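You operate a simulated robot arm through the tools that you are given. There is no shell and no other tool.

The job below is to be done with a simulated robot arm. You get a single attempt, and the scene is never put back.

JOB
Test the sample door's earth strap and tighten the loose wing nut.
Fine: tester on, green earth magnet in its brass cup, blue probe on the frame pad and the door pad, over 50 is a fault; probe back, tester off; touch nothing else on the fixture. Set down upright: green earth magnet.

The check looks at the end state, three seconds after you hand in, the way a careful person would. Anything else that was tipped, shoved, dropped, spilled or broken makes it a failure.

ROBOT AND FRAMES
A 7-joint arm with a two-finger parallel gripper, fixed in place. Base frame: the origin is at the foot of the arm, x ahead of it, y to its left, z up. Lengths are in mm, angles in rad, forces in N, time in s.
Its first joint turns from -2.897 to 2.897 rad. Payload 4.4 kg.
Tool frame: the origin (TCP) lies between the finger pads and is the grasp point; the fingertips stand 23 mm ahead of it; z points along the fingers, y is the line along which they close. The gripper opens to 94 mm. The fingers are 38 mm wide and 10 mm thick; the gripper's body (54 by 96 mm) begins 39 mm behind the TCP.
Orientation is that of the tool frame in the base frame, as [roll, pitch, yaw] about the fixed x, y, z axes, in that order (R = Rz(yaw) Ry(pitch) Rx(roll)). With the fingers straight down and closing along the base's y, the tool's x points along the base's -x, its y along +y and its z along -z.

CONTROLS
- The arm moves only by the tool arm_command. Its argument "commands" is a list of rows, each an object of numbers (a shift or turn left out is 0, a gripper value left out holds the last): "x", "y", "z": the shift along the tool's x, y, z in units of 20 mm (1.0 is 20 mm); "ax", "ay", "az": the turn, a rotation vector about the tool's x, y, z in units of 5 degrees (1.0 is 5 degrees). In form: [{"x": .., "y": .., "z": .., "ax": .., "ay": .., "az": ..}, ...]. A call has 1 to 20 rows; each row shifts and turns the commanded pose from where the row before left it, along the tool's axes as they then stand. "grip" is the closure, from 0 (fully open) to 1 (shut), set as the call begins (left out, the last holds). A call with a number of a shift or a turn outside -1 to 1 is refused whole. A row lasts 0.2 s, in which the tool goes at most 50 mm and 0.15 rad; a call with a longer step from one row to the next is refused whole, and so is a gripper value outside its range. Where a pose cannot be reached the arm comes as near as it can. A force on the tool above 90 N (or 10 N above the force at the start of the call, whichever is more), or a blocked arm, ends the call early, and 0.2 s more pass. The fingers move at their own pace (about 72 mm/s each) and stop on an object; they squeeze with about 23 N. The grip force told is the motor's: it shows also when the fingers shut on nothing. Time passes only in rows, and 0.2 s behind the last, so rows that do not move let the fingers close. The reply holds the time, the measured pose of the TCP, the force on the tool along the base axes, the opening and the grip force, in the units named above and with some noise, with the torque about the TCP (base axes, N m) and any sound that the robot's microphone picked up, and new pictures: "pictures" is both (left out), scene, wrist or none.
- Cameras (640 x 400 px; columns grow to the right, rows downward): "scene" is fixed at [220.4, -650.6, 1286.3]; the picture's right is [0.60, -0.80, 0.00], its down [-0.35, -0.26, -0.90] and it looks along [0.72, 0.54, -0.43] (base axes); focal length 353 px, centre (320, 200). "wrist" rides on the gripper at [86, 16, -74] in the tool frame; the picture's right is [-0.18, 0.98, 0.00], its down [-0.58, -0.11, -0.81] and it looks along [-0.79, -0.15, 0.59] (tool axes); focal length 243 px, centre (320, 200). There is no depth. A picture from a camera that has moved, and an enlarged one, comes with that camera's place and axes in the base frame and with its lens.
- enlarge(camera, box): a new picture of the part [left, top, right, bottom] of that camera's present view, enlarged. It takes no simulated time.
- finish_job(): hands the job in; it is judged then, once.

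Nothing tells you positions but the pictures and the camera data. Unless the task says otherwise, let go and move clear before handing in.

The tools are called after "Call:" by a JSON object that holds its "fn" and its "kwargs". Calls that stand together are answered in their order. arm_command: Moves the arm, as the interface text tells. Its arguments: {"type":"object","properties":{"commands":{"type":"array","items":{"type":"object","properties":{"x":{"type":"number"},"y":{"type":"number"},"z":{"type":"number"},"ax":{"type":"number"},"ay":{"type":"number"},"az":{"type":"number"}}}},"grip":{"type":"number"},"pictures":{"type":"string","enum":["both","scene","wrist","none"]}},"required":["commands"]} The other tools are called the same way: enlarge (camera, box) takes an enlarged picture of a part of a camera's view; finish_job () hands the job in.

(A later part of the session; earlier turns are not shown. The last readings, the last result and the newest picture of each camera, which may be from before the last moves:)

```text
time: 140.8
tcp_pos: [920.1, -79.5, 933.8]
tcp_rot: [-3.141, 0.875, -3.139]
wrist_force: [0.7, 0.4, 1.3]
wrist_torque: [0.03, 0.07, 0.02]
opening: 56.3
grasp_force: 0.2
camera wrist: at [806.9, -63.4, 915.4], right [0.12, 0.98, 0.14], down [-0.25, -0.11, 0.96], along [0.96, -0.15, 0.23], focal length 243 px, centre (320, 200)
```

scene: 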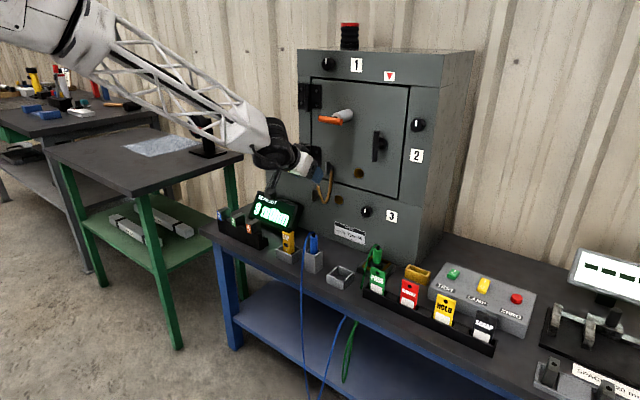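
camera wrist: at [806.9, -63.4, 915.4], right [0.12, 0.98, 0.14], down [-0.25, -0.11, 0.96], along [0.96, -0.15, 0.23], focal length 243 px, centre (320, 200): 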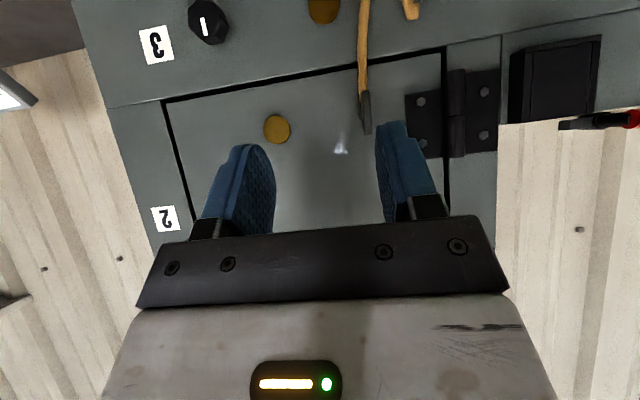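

Call:
{"fn": "enlarge", "kwargs": {"camera": "wrist", "box": [320, 60, 420, 150]}}

Call:
{"fn": "arm_command", "kwargs": {"commands": [{"ay": -1}, {"ay": -1}, {"ay": -1}, {"ay": -1}, {"ay": -1}, {"ay": -1}, {"ay": -1}, {"ay": -0.97}, {}], "pictures": "both"}}

```text
4.44 times, centred on (370, 105) of wrist
camera zoom: at [806.9, -63.4, 915.4], right [0.12, 0.98, 0.14], down [-0.25, -0.11, 0.96], along [0.96, -0.15, 0.23], focal length 1078 px, centre (98, 622)
```

zoom: 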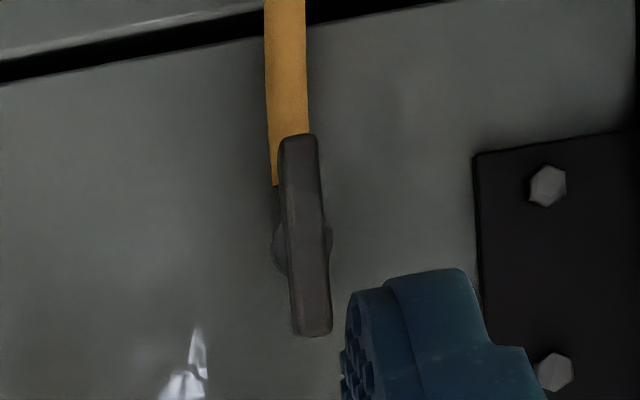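

```text
time: 142.8
tcp_pos: [919.9, -81.8, 932.6]
tcp_rot: [2.963, 1.489, 3.0]
wrist_force: [-0.1, 0.3, 0.4]
wrist_torque: [-0.02, 0.0, 0.02]
opening: 56.6
grasp_force: 0.0
out of reach, approached as far as the arm can: row 3, 8
camera wrist: at [836.9, -67.1, 852.4], right [-0.02, 0.98, 0.2], down [-0.75, -0.14, 0.64], along [0.66, -0.14, 0.74], focal length 243 px, centre (320, 200)
```

scene: 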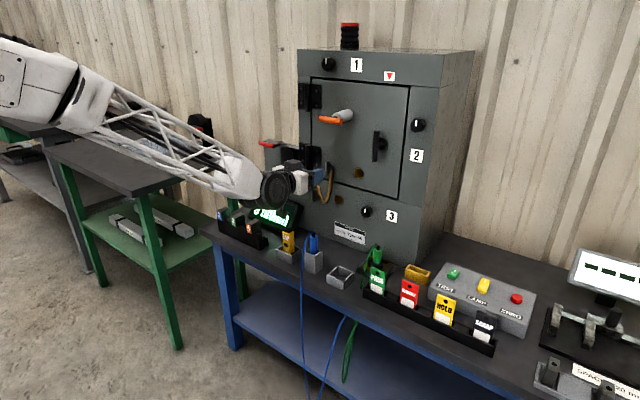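
wrist: 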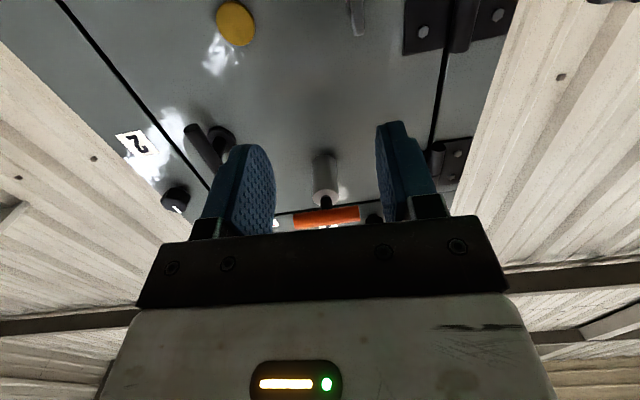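

Nearly horizontal was reached. The paddle of the door nut is about 9 mm thick, 49 mm tall, centred near (1068,-44,889). I'll narrow the opening and move to a standoff in front of it.

Call:
{"fn": "arm_command", "kwargs": {"commands": [{"x": 0.338, "y": 0.345, "z": 0.843}, {"x": 0.338, "y": 0.345, "z": 0.843}, {"x": 0.338, "y": 0.345, "z": 0.843}, {"x": 0.338, "y": 0.345, "z": 0.843}, {"x": 0.338, "y": 0.345, "z": 0.7}, {}], "pictures": "both", "grip": 0.617}}

```text
time: 144.2
tcp_pos: [952.9, -82.1, 919.8]
tcp_rot: [2.961, 1.488, 2.998]
wrist_force: [0.2, 0.7, 0.2]
wrist_torque: [0.01, 0.01, 0.0]
opening: 36.1
grasp_force: 0.0
out of reach, approached as far as the arm can: row 1, 2, 3, 4, 5
camera wrist: at [870.0, -67.0, 840.3], right [-0.02, 0.98, 0.2], down [-0.75, -0.15, 0.64], along [0.66, -0.14, 0.74], focal length 243 px, centre (320, 200)
```

scene: 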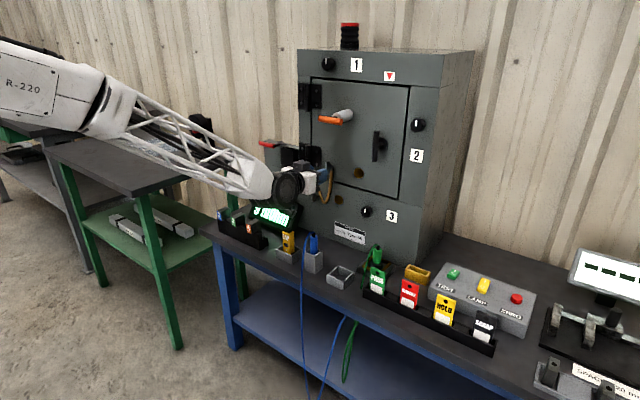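
wrist: 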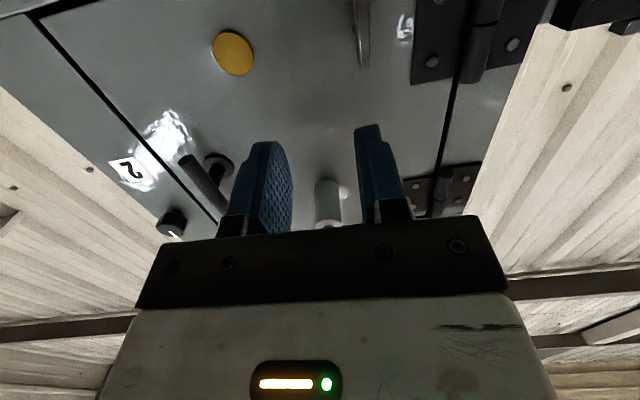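

Going further left is out of reach with a horizontal tool. The paddle is a plate in the x–z plane, so I can instead grip it with the tool at 45° and turn by swinging the hand about the nut's axis. Tilting back to 45° now.

Call:
{"fn": "arm_command", "kwargs": {"commands": [{"ay": 1}, {"ay": 1}, {"ay": 1}, {"ay": 1}, {"ay": 1, "ax": 0.1, "az": 0.05}, {"ay": 1, "ax": 0.1, "az": 0.05}, {"ay": 1, "ax": 0.1, "az": 0.05}, {"ay": 1, "ax": 0.1, "az": 0.05}, {"ay": 0.08}, {}], "pictures": "none"}}

```text
time: 146.4
tcp_pos: [951.9, -81.8, 919.5]
tcp_rot: [3.129, 0.785, 3.116]
wrist_force: [-0.5, 0.7, 0.0]
wrist_torque: [-0.02, -0.02, -0.02]
opening: 36.0
grasp_force: 0.0
```

Good: 45° tilt with the tool aligned. Moving to a standoff along the approach line to the nut (centre refined to about (1068,-44.5,895)).

Call:
{"fn": "arm_command", "kwargs": {"commands": [{"ax": -0.063, "az": -0.207}, {"x": -0.686, "y": 0.466, "z": 0.37}, {"x": -0.686, "y": 0.466, "z": 0.37}, {"x": -0.686, "y": 0.466, "z": 0.37}, {"x": -0.686, "y": 0.466, "z": 0.37}, {}], "pictures": "both"}}

Call:
{"fn": "enlarge", "kwargs": {"camera": "wrist", "box": [240, 60, 420, 180]}}

Call:
{"fn": "enlarge", "kwargs": {"camera": "scene", "box": [290, 130, 360, 200]}}

```text
time: 147.8
tcp_pos: [1012.4, -44.4, 937.3]
tcp_rot: [-3.141, 0.785, -3.14]
wrist_force: [-0.7, 0.3, -0.4]
wrist_torque: [0.0, 0.02, 0.02]
opening: 35.9
grasp_force: 0.0
camera wrist: at [898.2, -27.9, 928.5], right [0.13, 0.98, 0.13], down [-0.16, -0.11, 0.98], along [0.98, -0.15, 0.14], focal length 243 px, centre (320, 200)
```

scene: 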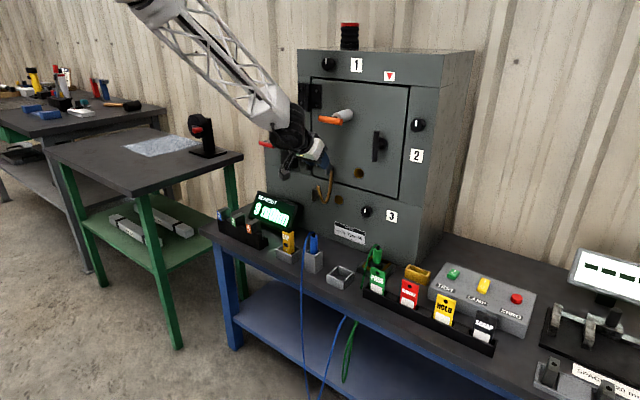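
wrist: 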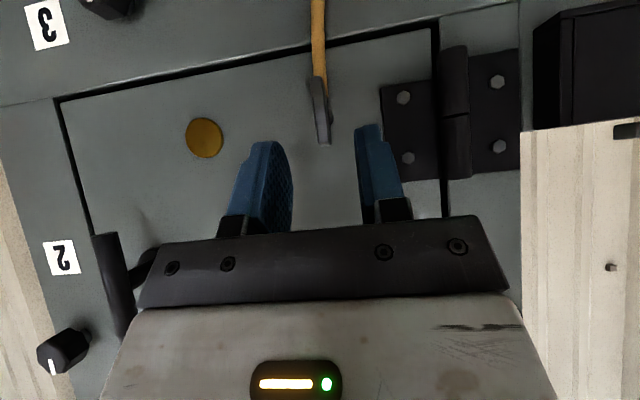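

```text
3.33 times, centred on (330, 120) of wrist
camera zoom: at [898.2, -27.9, 928.5], right [0.13, 0.98, 0.13], down [-0.16, -0.11, 0.98], along [0.98, -0.15, 0.14], focal length 809 px, centre (287, 467)
```

zoom: 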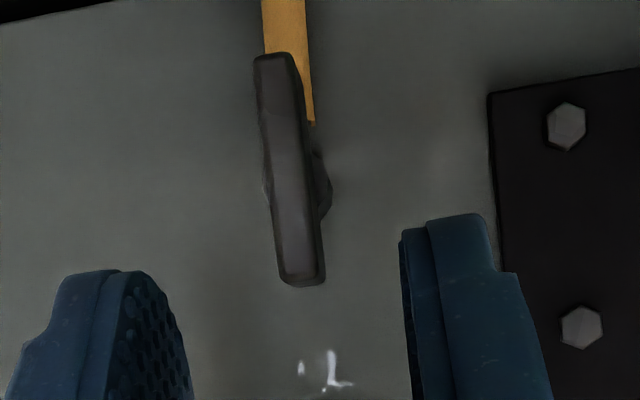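

```text
5.71 times, centred on (325, 165) of scene
camera zoom: at [220.4, -650.6, 1286.3], right [0.6, -0.8, 0.0], down [-0.35, -0.26, -0.9], along [0.72, 0.54, -0.43], focal length 2017 px, centre (291, 400)
```

zoom: 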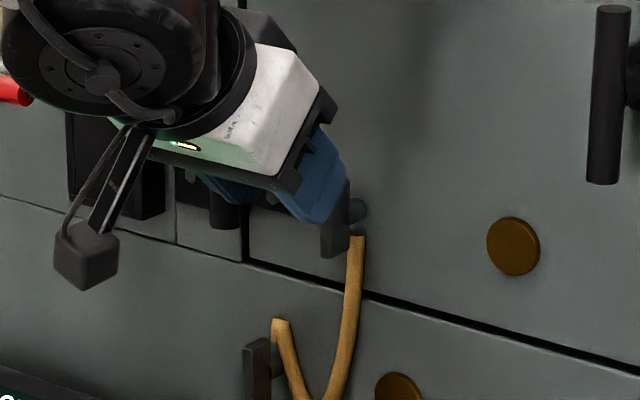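

Perfectly lined up with the nut (y within 0.5 mm). Approaching along the tool axis, with fingers straddling the paddle.

Call:
{"fn": "arm_command", "kwargs": {"commands": [{"z": 0.7}, {"z": 0.7}, {"z": 0.7}, {"z": 0.5}, {}], "pictures": "both"}}

Call:
{"fn": "enlarge", "kwargs": {"camera": "wrist", "box": [240, 60, 420, 240]}}

Call:
{"fn": "enlarge", "kwargs": {"camera": "scene", "box": [290, 140, 360, 200]}}

```text
time: 149.0
tcp_pos: [1047.4, -43.2, 900.1]
tcp_rot: [3.141, 0.784, -3.14]
wrist_force: [0.4, 0.9, 0.0]
wrist_torque: [0.02, -0.02, 0.01]
opening: 36.1
grasp_force: 0.1
camera wrist: at [933.5, -27.4, 891.8], right [0.13, 0.98, 0.13], down [-0.16, -0.11, 0.98], along [0.98, -0.15, 0.14], focal length 243 px, centre (320, 200)
```

scene: 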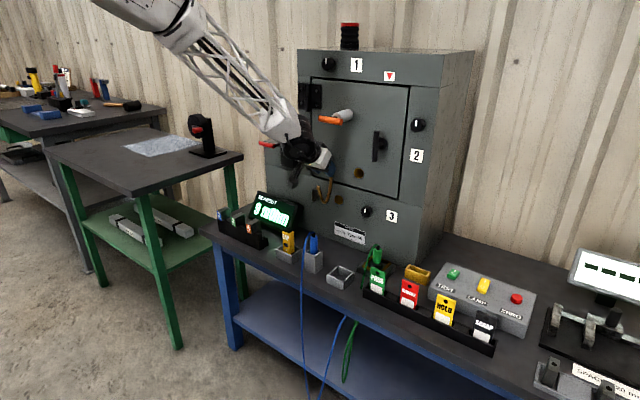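
wrist: 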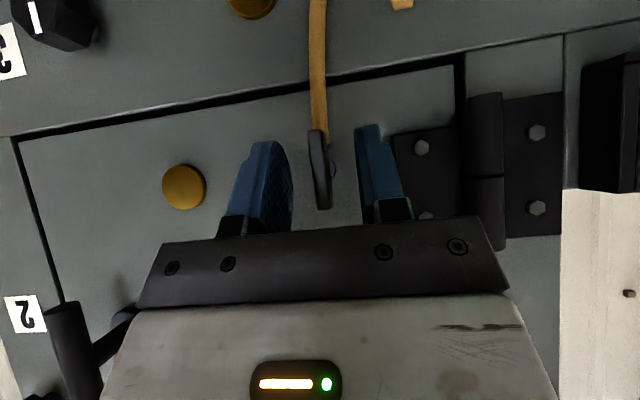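

```text
2.22 times, centred on (330, 150) of wrist
camera zoom: at [933.5, -27.4, 891.8], right [0.13, 0.98, 0.13], down [-0.16, -0.11, 0.98], along [0.98, -0.15, 0.14], focal length 539 px, centre (298, 311)
```

zoom: 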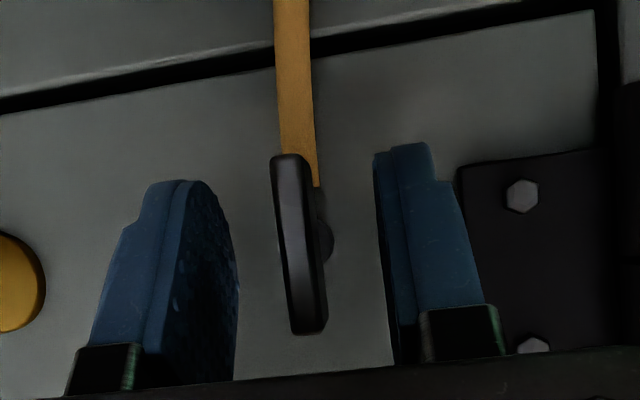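

```text
6.67 times, centred on (325, 170) of scene
camera zoom: at [220.4, -650.6, 1286.3], right [0.6, -0.8, 0.0], down [-0.35, -0.26, -0.9], along [0.72, 0.54, -0.43], focal length 2354 px, centre (287, 400)
```

zoom: 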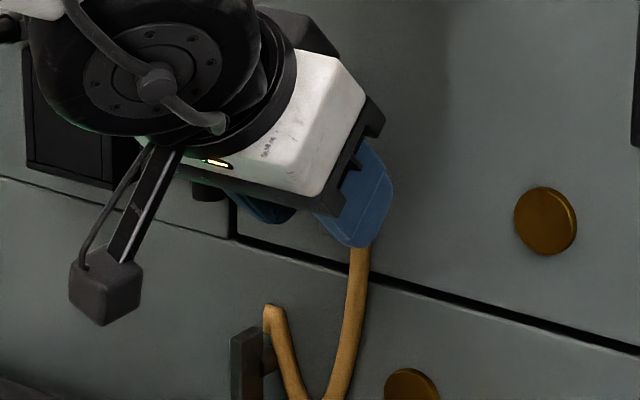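

The paddle is centred between the fingers. Six more millimetres in, then close the grip on it.

Call:
{"fn": "arm_command", "kwargs": {"commands": [{"z": 0.16, "y": -0.02}, {"z": 0.16}, {}], "pictures": "none"}}

Call:
{"fn": "arm_command", "kwargs": {"commands": [{}, {}, {}, {}], "pictures": "both", "grip": 1}}

Call:
{"fn": "enlarge", "kwargs": {"camera": "wrist", "box": [240, 60, 420, 240]}}

```text
time: 149.8
tcp_pos: [1052.0, -44.6, 896.6]
tcp_rot: [-3.141, 0.784, -3.139]
wrist_force: [0.7, -0.3, 0.3]
wrist_torque: [0.03, -0.01, -0.01]
opening: 35.9
grasp_force: 0.0
```

```text
time: 150.8
tcp_pos: [1052.5, -43.8, 895.5]
tcp_rot: [-3.141, 0.785, -3.14]
wrist_force: [1.2, 11.0, 0.0]
wrist_torque: [0.0, -0.02, 0.25]
opening: 14.0
grasp_force: 44.9
camera wrist: at [938.1, -28.4, 887.6], right [0.13, 0.98, 0.13], down [-0.16, -0.11, 0.98], along [0.98, -0.15, 0.14], focal length 243 px, centre (320, 200)
```

scene: 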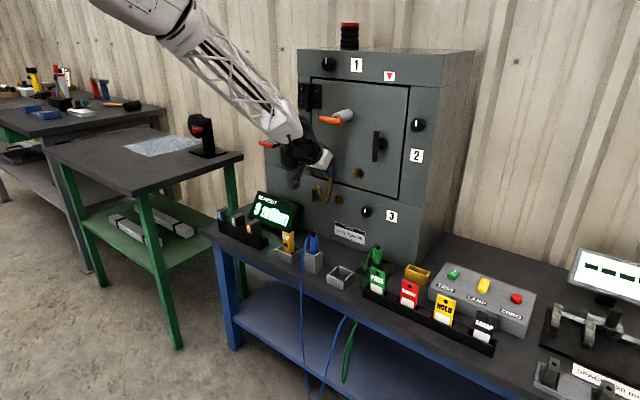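
wrist: 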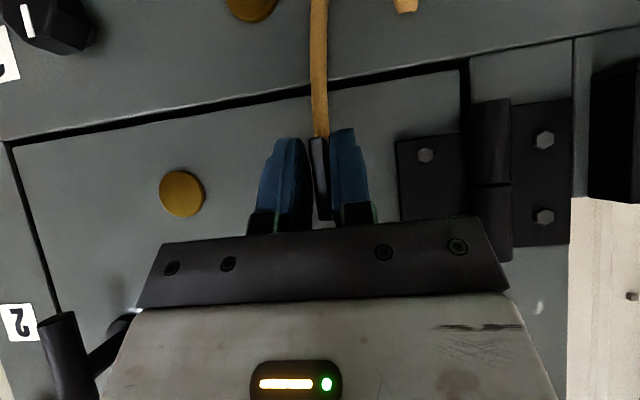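

```text
2.22 times, centred on (330, 150) of wrist
camera zoom: at [938.1, -28.4, 887.6], right [0.13, 0.98, 0.13], down [-0.16, -0.11, 0.98], along [0.98, -0.15, 0.14], focal length 539 px, centre (298, 311)
```

zoom: 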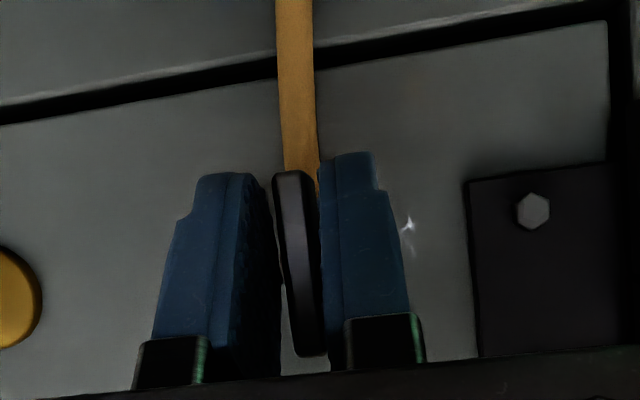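

The opening stopped at 14 mm, which suggests the tips caught the nut's round boss behind the paddle. I'll open, back off 7 mm and grip the paddle itself.

Call:
{"fn": "arm_command", "kwargs": {"commands": [{}, {}, {"x": 0.247, "z": -0.247}, {}], "pictures": "none", "grip": 0.617}}

Call:
{"fn": "arm_command", "kwargs": {"commands": [{}, {}, {}, {}], "pictures": "both", "grip": 1}}

Call:
{"fn": "enlarge", "kwargs": {"camera": "wrist", "box": [240, 60, 420, 240]}}

Call:
{"fn": "enlarge", "kwargs": {"camera": "scene", "box": [300, 145, 350, 190]}}

```text
time: 151.8
tcp_pos: [1045.4, -45.2, 897.2]
tcp_rot: [-3.141, 0.786, -3.139]
wrist_force: [0.8, 0.1, 0.0]
wrist_torque: [0.01, 0.01, 0.01]
opening: 36.2
grasp_force: 0.0
```

```text
time: 152.8
tcp_pos: [1045.3, -44.1, 896.4]
tcp_rot: [3.141, 0.787, -3.139]
wrist_force: [-2.4, 3.0, 0.8]
wrist_torque: [0.01, -0.05, 0.09]
opening: 13.7
grasp_force: 44.8
camera wrist: at [930.9, -28.3, 888.3], right [0.13, 0.98, 0.13], down [-0.16, -0.11, 0.98], along [0.98, -0.15, 0.14], focal length 243 px, centre (320, 200)
```

scene: 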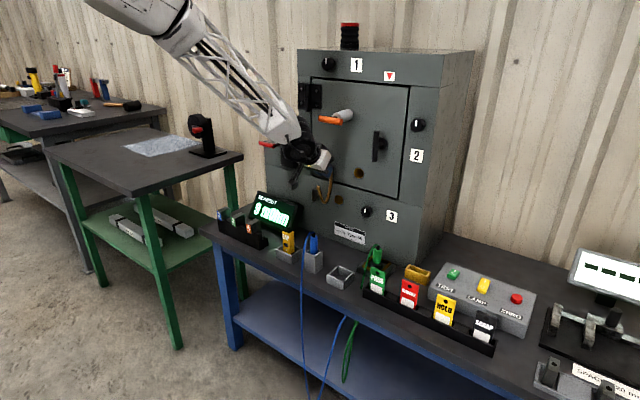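
wrist: 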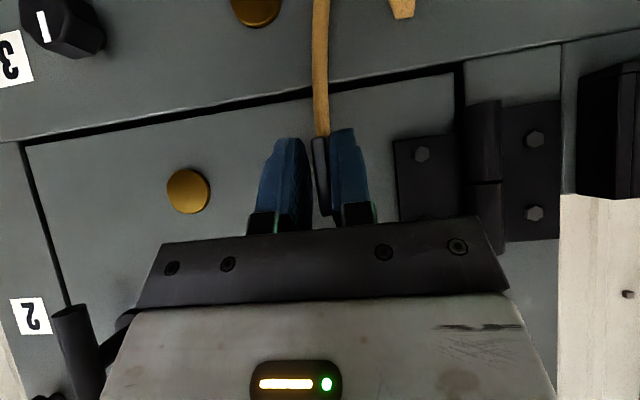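

```text
2.22 times, centred on (330, 150) of wrist
camera zoom: at [930.9, -28.3, 888.3], right [0.13, 0.98, 0.13], down [-0.16, -0.11, 0.98], along [0.98, -0.15, 0.14], focal length 539 px, centre (298, 311)
```

zoom: 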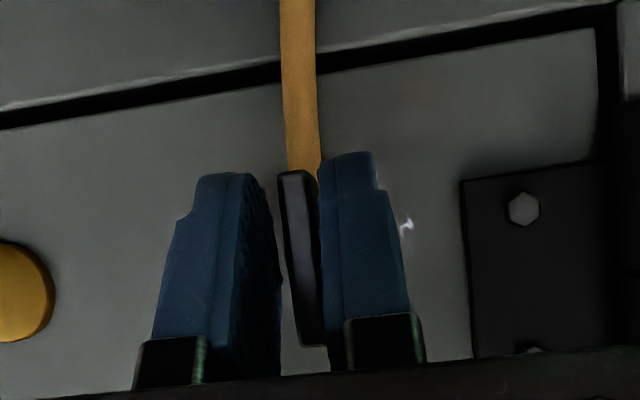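

```text
8.89 times, centred on (325, 168) of scene
camera zoom: at [220.4, -650.6, 1286.3], right [0.6, -0.8, 0.0], down [-0.35, -0.26, -0.9], along [0.72, 0.54, -0.43], focal length 3138 px, centre (276, 489)
```

zoom: 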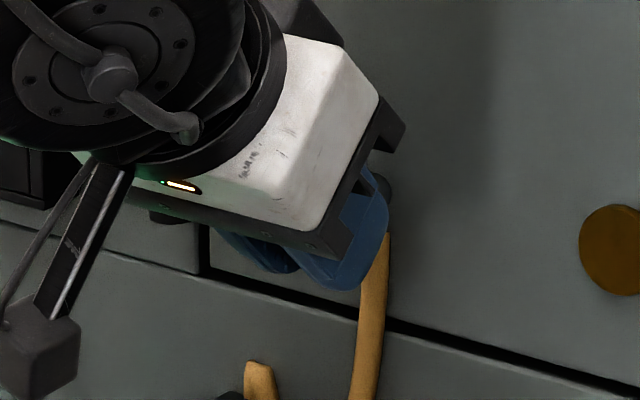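

The fingers stop because the paddle is about 2.3 mm to the left (+y) of the grip centre – only one finger touches. Shifting +y by 2.3 mm so both pads close on it.

Call:
{"fn": "arm_command", "kwargs": {"commands": [{"y": 0.06}, {"y": 0.057}, {}, {}], "pictures": "wrist"}}

Call:
{"fn": "enlarge", "kwargs": {"camera": "wrist", "box": [240, 60, 420, 240]}}

```text
time: 153.8
tcp_pos: [1045.3, -43.7, 897.0]
tcp_rot: [-3.14, 0.786, -3.141]
wrist_force: [-1.7, -34.6, -8.7]
wrist_torque: [-0.06, -0.38, -0.97]
opening: 13.9
grasp_force: 44.7
camera wrist: at [931.0, -28.0, 888.3], right [0.13, 0.98, 0.13], down [-0.16, -0.11, 0.98], along [0.98, -0.15, 0.14], focal length 243 px, centre (320, 200)
```

wrist: 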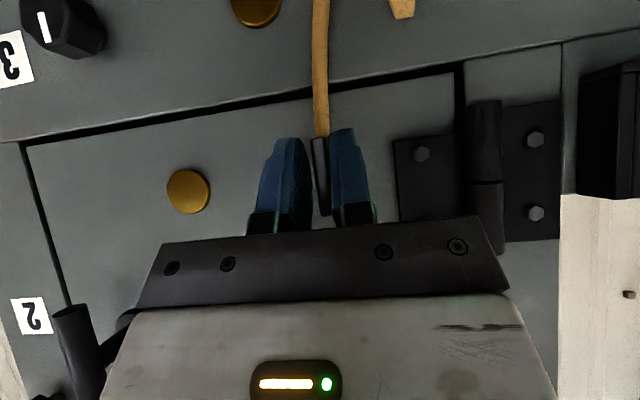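

```text
2.22 times, centred on (330, 150) of wrist
camera zoom: at [931.0, -28.0, 888.3], right [0.13, 0.98, 0.13], down [-0.16, -0.11, 0.98], along [0.98, -0.15, 0.14], focal length 539 px, centre (298, 311)
```

zoom: 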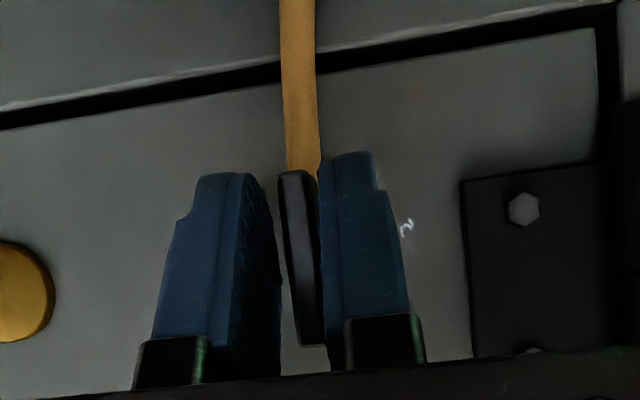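

Both pads are in fact firmly on the paddle (its width is about 14 mm, grip 45 N). I'll relax the side load and begin turning clockwise about the nut's axis, 10° first, watching the torque.

Call:
{"fn": "arm_command", "kwargs": {"commands": [{"y": -0.1}, {}, {"ax": -0.707, "az": 0.707, "y": -0.009}, {"ax": -0.707, "az": 0.707, "y": -0.009}, {}], "pictures": "wrist"}}

Call:
{"fn": "enlarge", "kwargs": {"camera": "wrist", "box": [240, 60, 420, 240]}}

```text
time: 155.0
tcp_pos: [1045.3, -45.8, 897.3]
tcp_rot: [2.897, 0.77, 2.972]
wrist_force: [2.8, -12.2, -9.3]
wrist_torque: [0.0, -0.47, -0.47]
opening: 13.5
grasp_force: 44.6
camera wrist: at [931.1, -27.5, 891.3], right [0.13, 0.95, 0.3], down [-0.16, -0.28, 0.95], along [0.98, -0.17, 0.11], focal length 243 px, centre (320, 200)
```

wrist: 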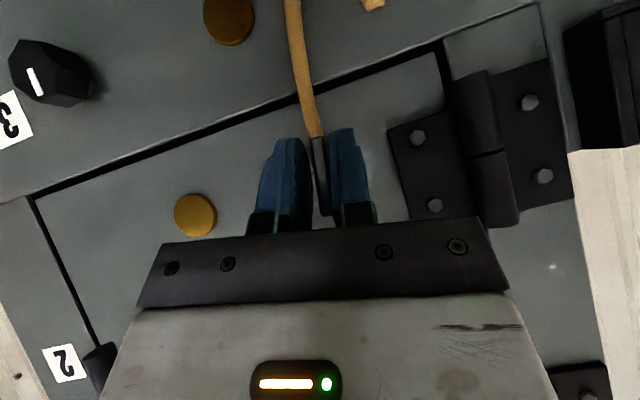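

```text
2.22 times, centred on (330, 150) of wrist
camera zoom: at [931.1, -27.5, 891.3], right [0.13, 0.95, 0.3], down [-0.16, -0.28, 0.95], along [0.98, -0.17, 0.11], focal length 539 px, centre (298, 311)
```

zoom: 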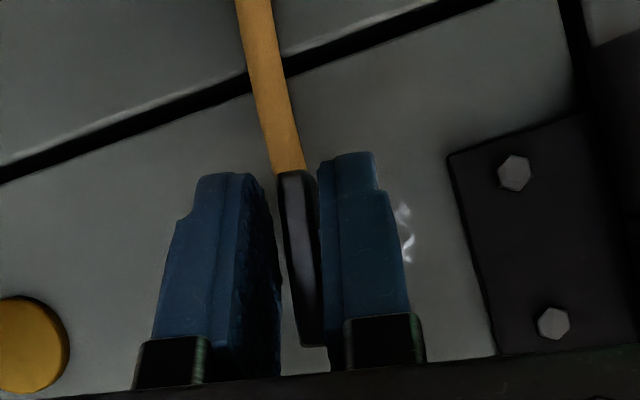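

The nut turns together with the gripper and shows virtually no torque – it really is the loose one. Continuing clockwise.

Call:
{"fn": "arm_command", "kwargs": {"commands": [{"ax": -0.707, "az": 0.707, "y": -0.009}, {"ax": -0.707, "az": 0.707, "y": -0.009}, {"ax": -0.707, "az": 0.707, "y": -0.009}, {"ax": -0.707, "az": 0.707, "y": -0.009}, {}], "pictures": "both"}}

```text
time: 156.2
tcp_pos: [1045.5, -45.8, 895.8]
tcp_rot: [2.458, 0.66, 2.682]
wrist_force: [-25.8, 3.6, -0.1]
wrist_torque: [0.01, -0.02, 0.12]
opening: 14.0
grasp_force: 44.7
camera wrist: at [931.3, -27.4, 897.4], right [0.13, 0.79, 0.6], down [-0.16, -0.59, 0.8], along [0.98, -0.2, 0.05], focal length 243 px, centre (320, 200)
```

scene: 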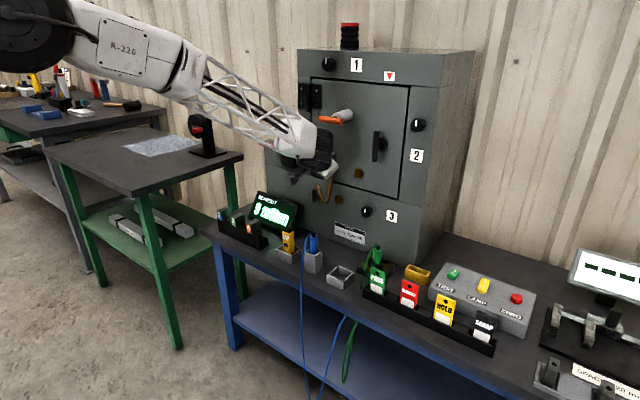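
wrist: 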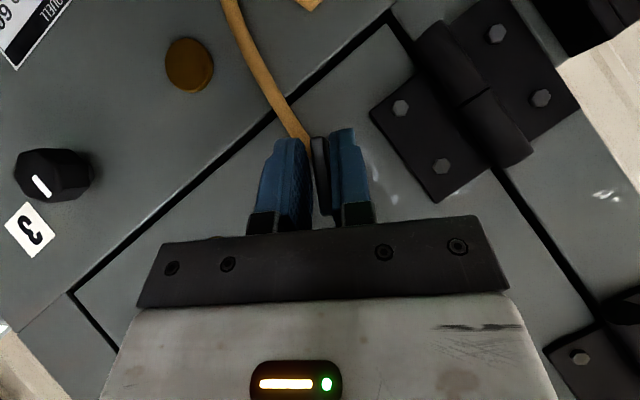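

30° turned, still no turning torque, though there's a −26 N axial push. I'll ease back 2 mm in x and continue turning in small steps.

Call:
{"fn": "arm_command", "kwargs": {"commands": [{"x": 0.071, "z": -0.071}, {"ax": -0.707, "az": 0.707, "y": -0.005}, {"ax": -0.707, "az": 0.707, "y": -0.005}, {}], "pictures": "wrist"}}

Call:
{"fn": "enlarge", "kwargs": {"camera": "wrist", "box": [240, 60, 420, 240]}}

Call:
{"fn": "enlarge", "kwargs": {"camera": "scene", "box": [300, 145, 350, 190]}}

```text
time: 157.2
tcp_pos: [1043.5, -45.9, 896.2]
tcp_rot: [2.27, 0.573, 2.572]
wrist_force: [26.3, 8.9, -7.1]
wrist_torque: [0.01, -0.2, -0.06]
opening: 14.0
grasp_force: 45.3
camera wrist: at [929.2, -28.2, 900.7], right [0.13, 0.67, 0.73], down [-0.16, -0.71, 0.68], along [0.98, -0.2, 0.01], focal length 243 px, centre (320, 200)
```

wrist: 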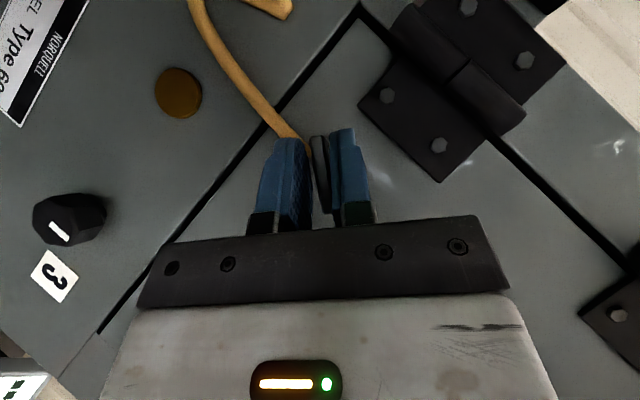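

```text
2.22 times, centred on (330, 150) of wrist
camera zoom: at [929.2, -28.2, 900.7], right [0.13, 0.67, 0.73], down [-0.16, -0.71, 0.68], along [0.98, -0.2, 0.01], focal length 539 px, centre (298, 311)
```

zoom: 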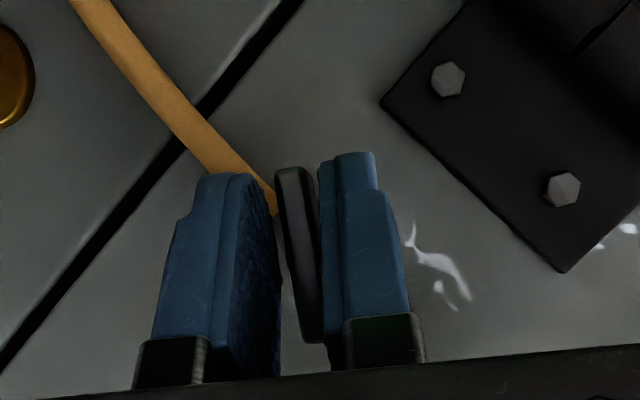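

```text
8.89 times, centred on (325, 168) of scene
camera zoom: at [220.4, -650.6, 1286.3], right [0.6, -0.8, 0.0], down [-0.35, -0.26, -0.9], along [0.72, 0.54, -0.43], focal length 3138 px, centre (276, 489)
```

zoom: 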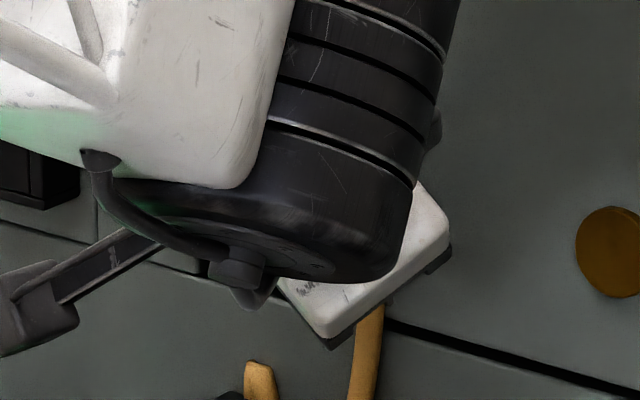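

The ±26 N is just the stiff arm holding the grip axially; the turning torque stays near zero. Continuing, with the axial position re-centred.

Call:
{"fn": "arm_command", "kwargs": {"commands": [{"ax": -0.707, "az": 0.707, "x": -0.035, "z": 0.035, "y": -0.005}, {"ax": -0.707, "az": 0.707, "y": -0.005}, {"ax": -0.707, "az": 0.707, "y": -0.005}, {"ax": -0.707, "az": 0.707, "y": -0.005}, {}], "pictures": "wrist"}}

```text
time: 158.4
tcp_pos: [1044.5, -47.3, 896.4]
tcp_rot: [1.959, 0.364, 2.43]
wrist_force: [-9.2, -1.0, 9.9]
wrist_torque: [0.0, 0.3, 1.02]
opening: 13.9
grasp_force: 45.7
camera wrist: at [929.8, -31.3, 906.0], right [0.13, 0.38, 0.92], down [-0.16, -0.9, 0.4], along [0.98, -0.2, -0.06], focal length 243 px, centre (320, 200)
```

wrist: 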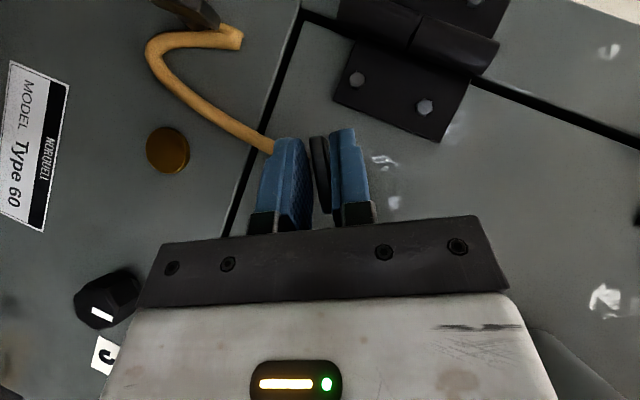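

60° so far, no resistance about the nut axis. Continuing.

Call:
{"fn": "arm_command", "kwargs": {"commands": [{"ax": -0.707, "az": 0.707}, {"ax": -0.707, "az": 0.707}, {"ax": -0.707, "az": 0.707}, {"ax": -0.707, "az": 0.707}, {}], "pictures": "both"}}

```text
time: 159.6
tcp_pos: [1044.8, -47.0, 894.1]
tcp_rot: [1.696, 0.125, 2.365]
wrist_force: [0.8, -6.7, -0.2]
wrist_torque: [0.0, -0.06, -0.41]
opening: 13.9
grasp_force: 45.0
camera wrist: at [930.2, -35.9, 909.9], right [0.13, 0.04, 0.99], down [-0.16, -0.99, 0.06], along [0.98, -0.16, -0.12], focal length 243 px, centre (320, 200)
```

scene: 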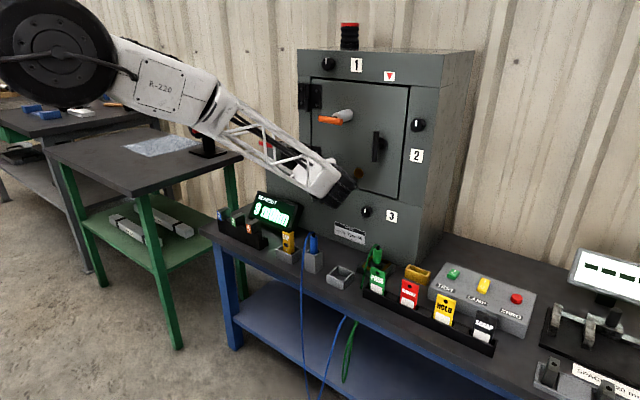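
wrist: 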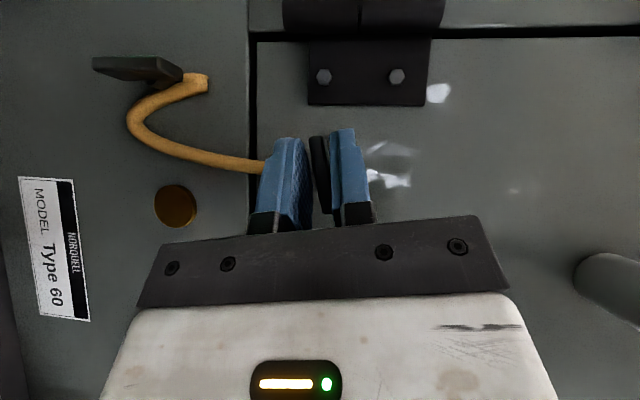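

80° and still free. Continuing clockwise.

Call:
{"fn": "arm_command", "kwargs": {"commands": [{"ax": -0.707, "az": 0.707}, {"ax": -0.707, "az": 0.707}, {"ax": -0.707, "az": 0.707}, {"ax": -0.707, "az": 0.707}, {}], "pictures": "both"}}

```text
time: 160.8
tcp_pos: [1044.7, -47.9, 894.3]
tcp_rot: [1.45, -0.122, 2.365]
wrist_force: [13.7, -7.2, -19.2]
wrist_torque: [-0.04, 0.75, -1.34]
opening: 13.7
grasp_force: 45.0
camera wrist: at [930.0, -41.5, 912.2], right [0.13, -0.3, 0.95], down [-0.16, -0.95, -0.28], along [0.98, -0.11, -0.17], focal length 243 px, centre (320, 200)
```

scene: 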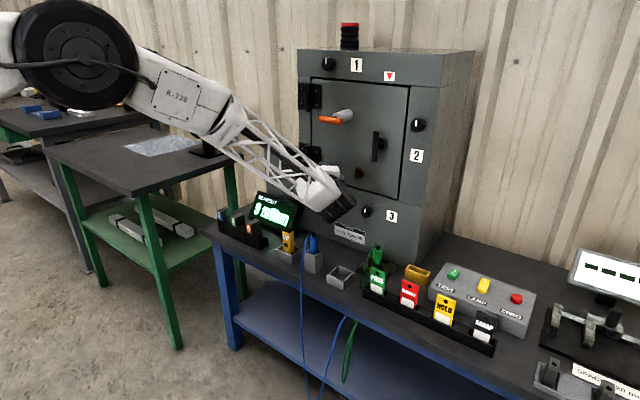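
wrist: 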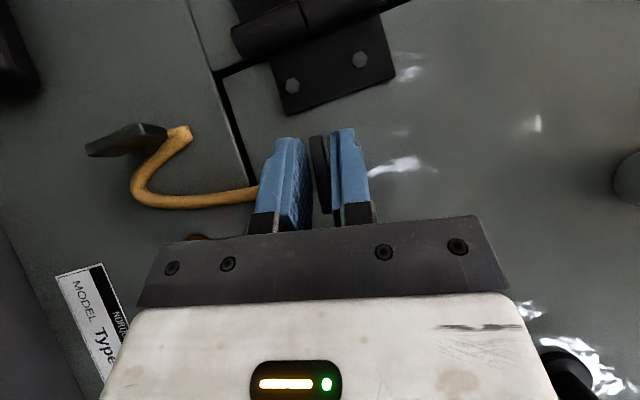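

Call:
{"fn": "arm_command", "kwargs": {"commands": [{"ax": -0.707, "az": 0.707}, {"ax": -0.707, "az": 0.707}, {}], "pictures": "none"}}

```text
time: 161.6
tcp_pos: [1045.7, -47.6, 894.3]
tcp_rot: [1.323, -0.245, 2.388]
wrist_force: [-4.9, -18.4, -31.3]
wrist_torque: [-0.07, 0.73, 0.04]
opening: 13.8
grasp_force: 45.3
```

At 110° lateral forces show my rotation centre is ~3 mm off the nut's axis in y. Re-centring, then a little further.

Call:
{"fn": "arm_command", "kwargs": {"commands": [{"x": 0.106, "y": -0.055, "z": 0.106}, {}, {"ax": -0.707, "az": 0.707}, {"ax": -0.707, "az": 0.707}, {}], "pictures": "both"}}

```text
time: 162.9
tcp_pos: [1043.8, -40.4, 898.9]
tcp_rot: [1.183, -0.355, 2.436]
wrist_force: [-40.4, 21.0, 13.8]
wrist_torque: [0.02, -0.2, 1.11]
opening: 8.4
grasp_force: 44.9
stopped in row 5: the force on the tool passed its limit at 92 N (the readings are from after the stop); the commanded pose is now the measured one
camera wrist: at [929.3, -40.9, 915.9], right [0.13, -0.6, 0.79], down [-0.15, -0.8, -0.58], along [0.98, -0.04, -0.2], focal length 243 px, centre (320, 200)
```

scene: 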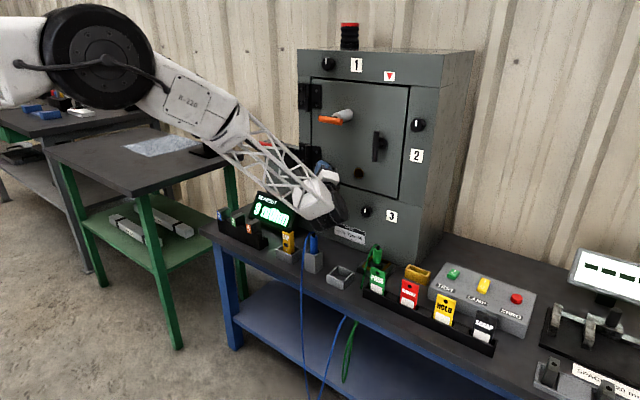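
wrist: 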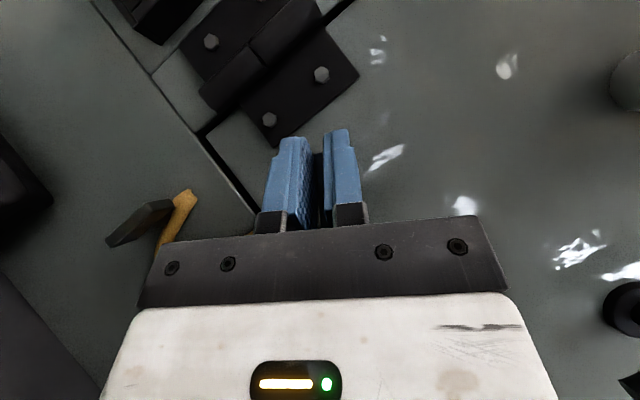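

The force limit tripped and the grip shifted (opening now 8.4 mm, the paddle's true thickness) – possibly the nut reached its stop. Looking closely.

Call:
{"fn": "enlarge", "kwargs": {"camera": "wrist", "box": [220, 100, 420, 240]}}

Call:
{"fn": "enlarge", "kwargs": {"camera": "scene", "box": [290, 145, 370, 210]}}

Call:
{"fn": "arm_command", "kwargs": {"commands": [{}, {}], "pictures": "none"}}

```text
2.86 times, centred on (320, 170) of wrist
camera zoom: at [929.3, -40.9, 915.9], right [0.13, -0.6, 0.79], down [-0.15, -0.8, -0.58], along [0.98, -0.04, -0.2], focal length 693 px, centre (320, 286)
```

zoom: 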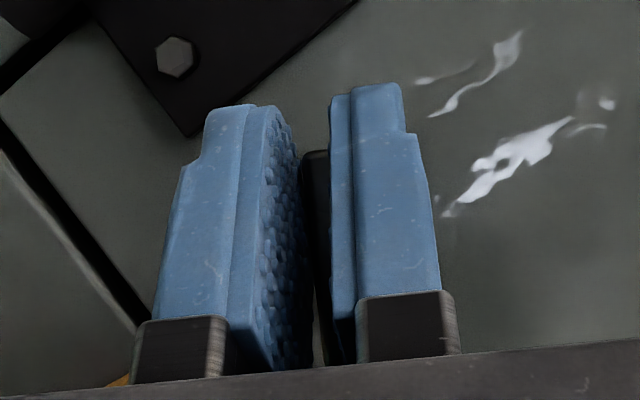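

```text
6.15 times, centred on (330, 178) of scene
camera zoom: at [220.4, -650.6, 1286.3], right [0.6, -0.8, 0.0], down [-0.35, -0.26, -0.9], along [0.72, 0.54, -0.43], focal length 2173 px, centre (258, 338)
```

zoom: 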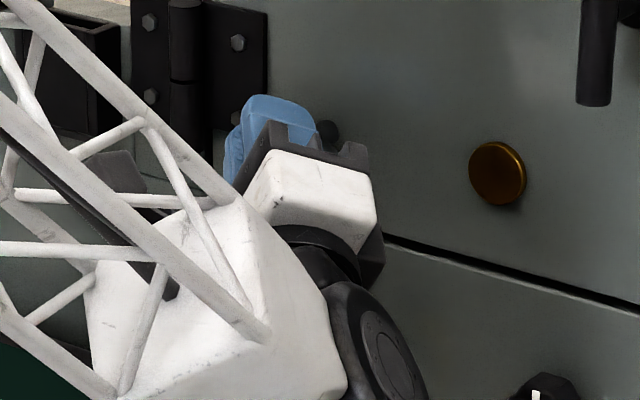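

```text
time: 163.6
tcp_pos: [1043.5, -39.1, 898.2]
tcp_rot: [1.184, -0.357, 2.435]
wrist_force: [-61.9, 35.8, 21.3]
wrist_torque: [0.05, -0.44, 1.55]
opening: 8.5
grasp_force: 44.8
```

The hub (14 mm) slipped out of the grip and the fingers now press on it. I'll open to relieve the force and retract straight back in −x to look at the nut.

Call:
{"fn": "arm_command", "kwargs": {"commands": [{}, {}, {}], "pictures": "none", "grip": 0.617}}

Call:
{"fn": "arm_command", "kwargs": {"commands": [{"x": 0.35, "z": -0.35}, {"x": 0.5, "z": -0.5}, {"x": 0.7, "z": -0.7}, {"x": 0.7, "z": -0.7}, {"x": 0.7, "z": -0.7}, {}], "pictures": "both"}}

Call:
{"fn": "enlarge", "kwargs": {"camera": "wrist", "box": [200, 20, 440, 230]}}

Call:
{"fn": "enlarge", "kwargs": {"camera": "scene", "box": [290, 140, 370, 205]}}

```text
time: 164.3
tcp_pos: [1044.4, -42.4, 896.5]
tcp_rot: [1.183, -0.357, 2.432]
wrist_force: [-0.1, -0.9, 0.2]
wrist_torque: [0.0, -0.01, -0.01]
opening: 35.8
grasp_force: 0.1
```

```text
time: 165.8
tcp_pos: [958.7, -41.0, 898.3]
tcp_rot: [1.183, -0.358, 2.434]
wrist_force: [1.0, 0.3, 0.1]
wrist_torque: [0.02, -0.01, -0.04]
opening: 35.9
grasp_force: 0.1
camera wrist: at [844.5, -41.9, 915.4], right [0.13, -0.6, 0.79], down [-0.15, -0.8, -0.58], along [0.98, -0.04, -0.2], focal length 243 px, centre (320, 200)
```

scene: 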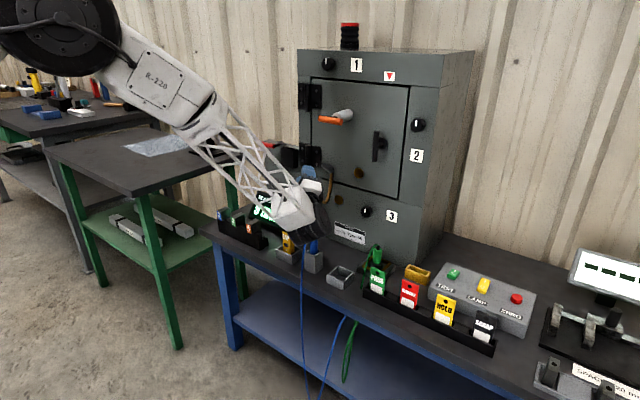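
wrist: 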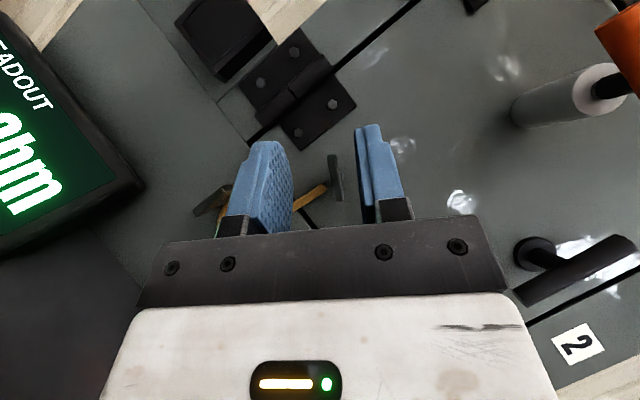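

```text
1.90 times, centred on (320, 125) of wrist
camera zoom: at [844.5, -41.9, 915.4], right [0.13, -0.6, 0.79], down [-0.15, -0.8, -0.58], along [0.98, -0.04, -0.2], focal length 462 px, centre (320, 343)
```

zoom: 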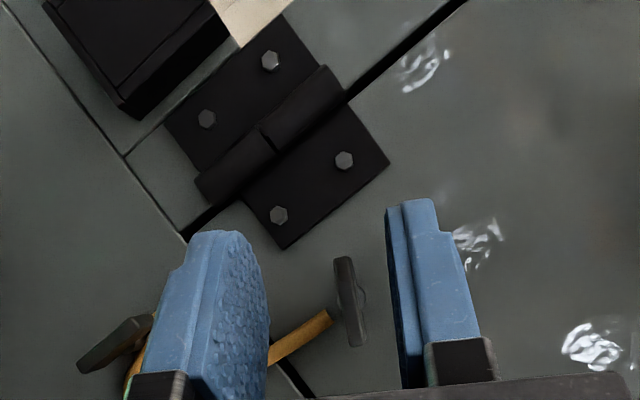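

```text
6.15 times, centred on (330, 172) of scene
camera zoom: at [220.4, -650.6, 1286.3], right [0.6, -0.8, 0.0], down [-0.35, -0.26, -0.9], along [0.72, 0.54, -0.43], focal length 2173 px, centre (258, 369)
```

zoom: 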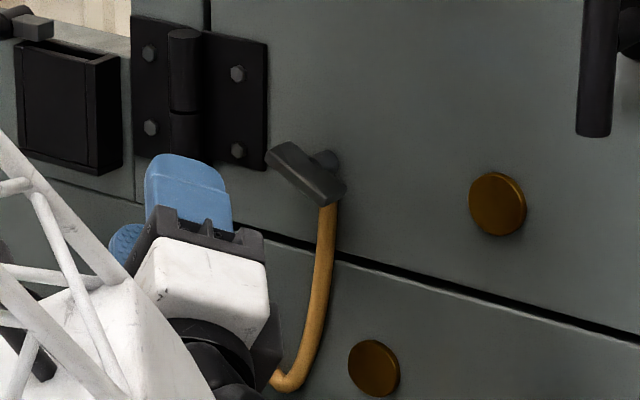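

The nut has clearly turned about 113° clockwise (paddle now nearly horizontal, right end down). I'll re-align with the paddle and grip again to see whether it has reached its stop.

Call:
{"fn": "arm_command", "kwargs": {"commands": [{"ax": 0.566, "az": -0.566}, {"ax": 0.566, "az": -0.566}, {"x": -0.538, "y": -0.01, "z": 0.492}, {"x": -0.538, "y": -0.01, "z": 0.492}, {"x": -0.538, "y": -0.01, "z": 0.492}, {"x": -0.538, "y": -0.01, "z": 0.492}, {}], "pictures": "both"}}

Call:
{"fn": "enlarge", "kwargs": {"camera": "wrist", "box": [220, 60, 420, 240]}}

```text
time: 167.3
tcp_pos: [1018.1, -43.5, 895.6]
tcp_rot: [1.293, -0.263, 2.4]
wrist_force: [0.2, 0.0, 0.9]
wrist_torque: [-0.02, 0.0, 0.05]
opening: 35.9
grasp_force: 0.1
camera wrist: at [904.2, -41.9, 913.1], right [0.13, -0.49, 0.86], down [-0.15, -0.87, -0.47], along [0.98, -0.07, -0.19], focal length 243 px, centre (320, 200)
```

scene: 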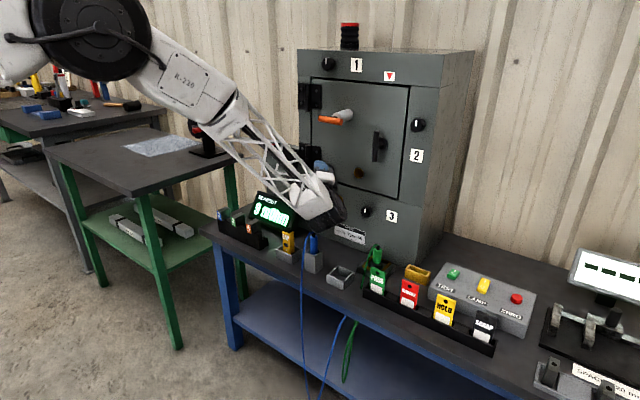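
wrist: 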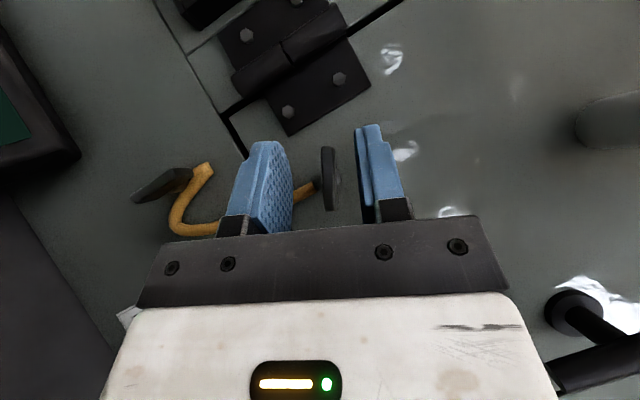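

```text
2.22 times, centred on (320, 150) of wrist
camera zoom: at [904.2, -41.9, 913.1], right [0.13, -0.49, 0.86], down [-0.15, -0.87, -0.47], along [0.98, -0.07, -0.19], focal length 539 px, centre (320, 311)
```

zoom: 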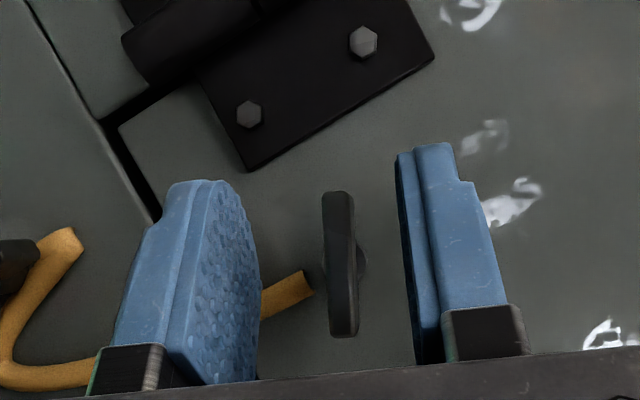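

The paddle is aligned with the fingers again (axis at about y −45.4, z 893.6). Moving in and closing.

Call:
{"fn": "arm_command", "kwargs": {"commands": [{"x": -0.535, "y": -0.015, "z": 0.445}, {"x": -0.535, "y": -0.015, "z": 0.445}, {}], "pictures": "none"}}

Call:
{"fn": "arm_command", "kwargs": {"commands": [{}, {}, {}, {}], "pictures": "wrist", "grip": 1}}

Call:
{"fn": "enlarge", "kwargs": {"camera": "wrist", "box": [220, 60, 420, 240]}}

```text
time: 168.2
tcp_pos: [1045.7, -45.9, 893.7]
tcp_rot: [1.293, -0.263, 2.401]
wrist_force: [0.7, -0.4, 0.5]
wrist_torque: [0.02, -0.01, -0.02]
opening: 35.8
grasp_force: 0.1
```

```text
time: 169.2
tcp_pos: [1046.5, -46.3, 895.3]
tcp_rot: [1.293, -0.262, 2.399]
wrist_force: [4.7, 0.9, -0.5]
wrist_torque: [0.02, 0.15, -0.2]
opening: 13.8
grasp_force: 45.2
camera wrist: at [932.0, -44.4, 912.4], right [0.13, -0.49, 0.86], down [-0.15, -0.87, -0.47], along [0.98, -0.07, -0.19], focal length 243 px, centre (320, 200)
```

wrist: 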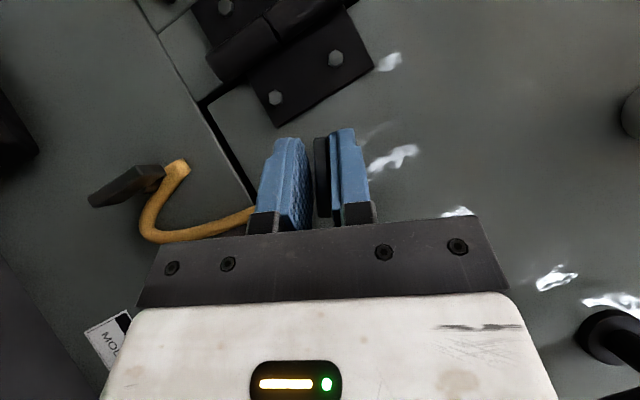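

```text
2.22 times, centred on (320, 150) of wrist
camera zoom: at [932.0, -44.4, 912.4], right [0.13, -0.49, 0.86], down [-0.15, -0.87, -0.47], along [0.98, -0.07, -0.19], focal length 539 px, centre (320, 311)
```

zoom: 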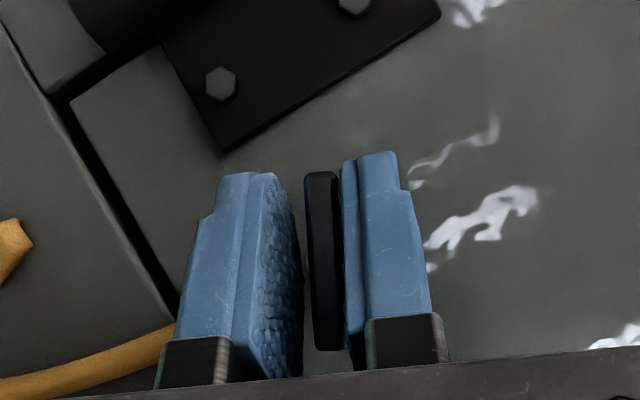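

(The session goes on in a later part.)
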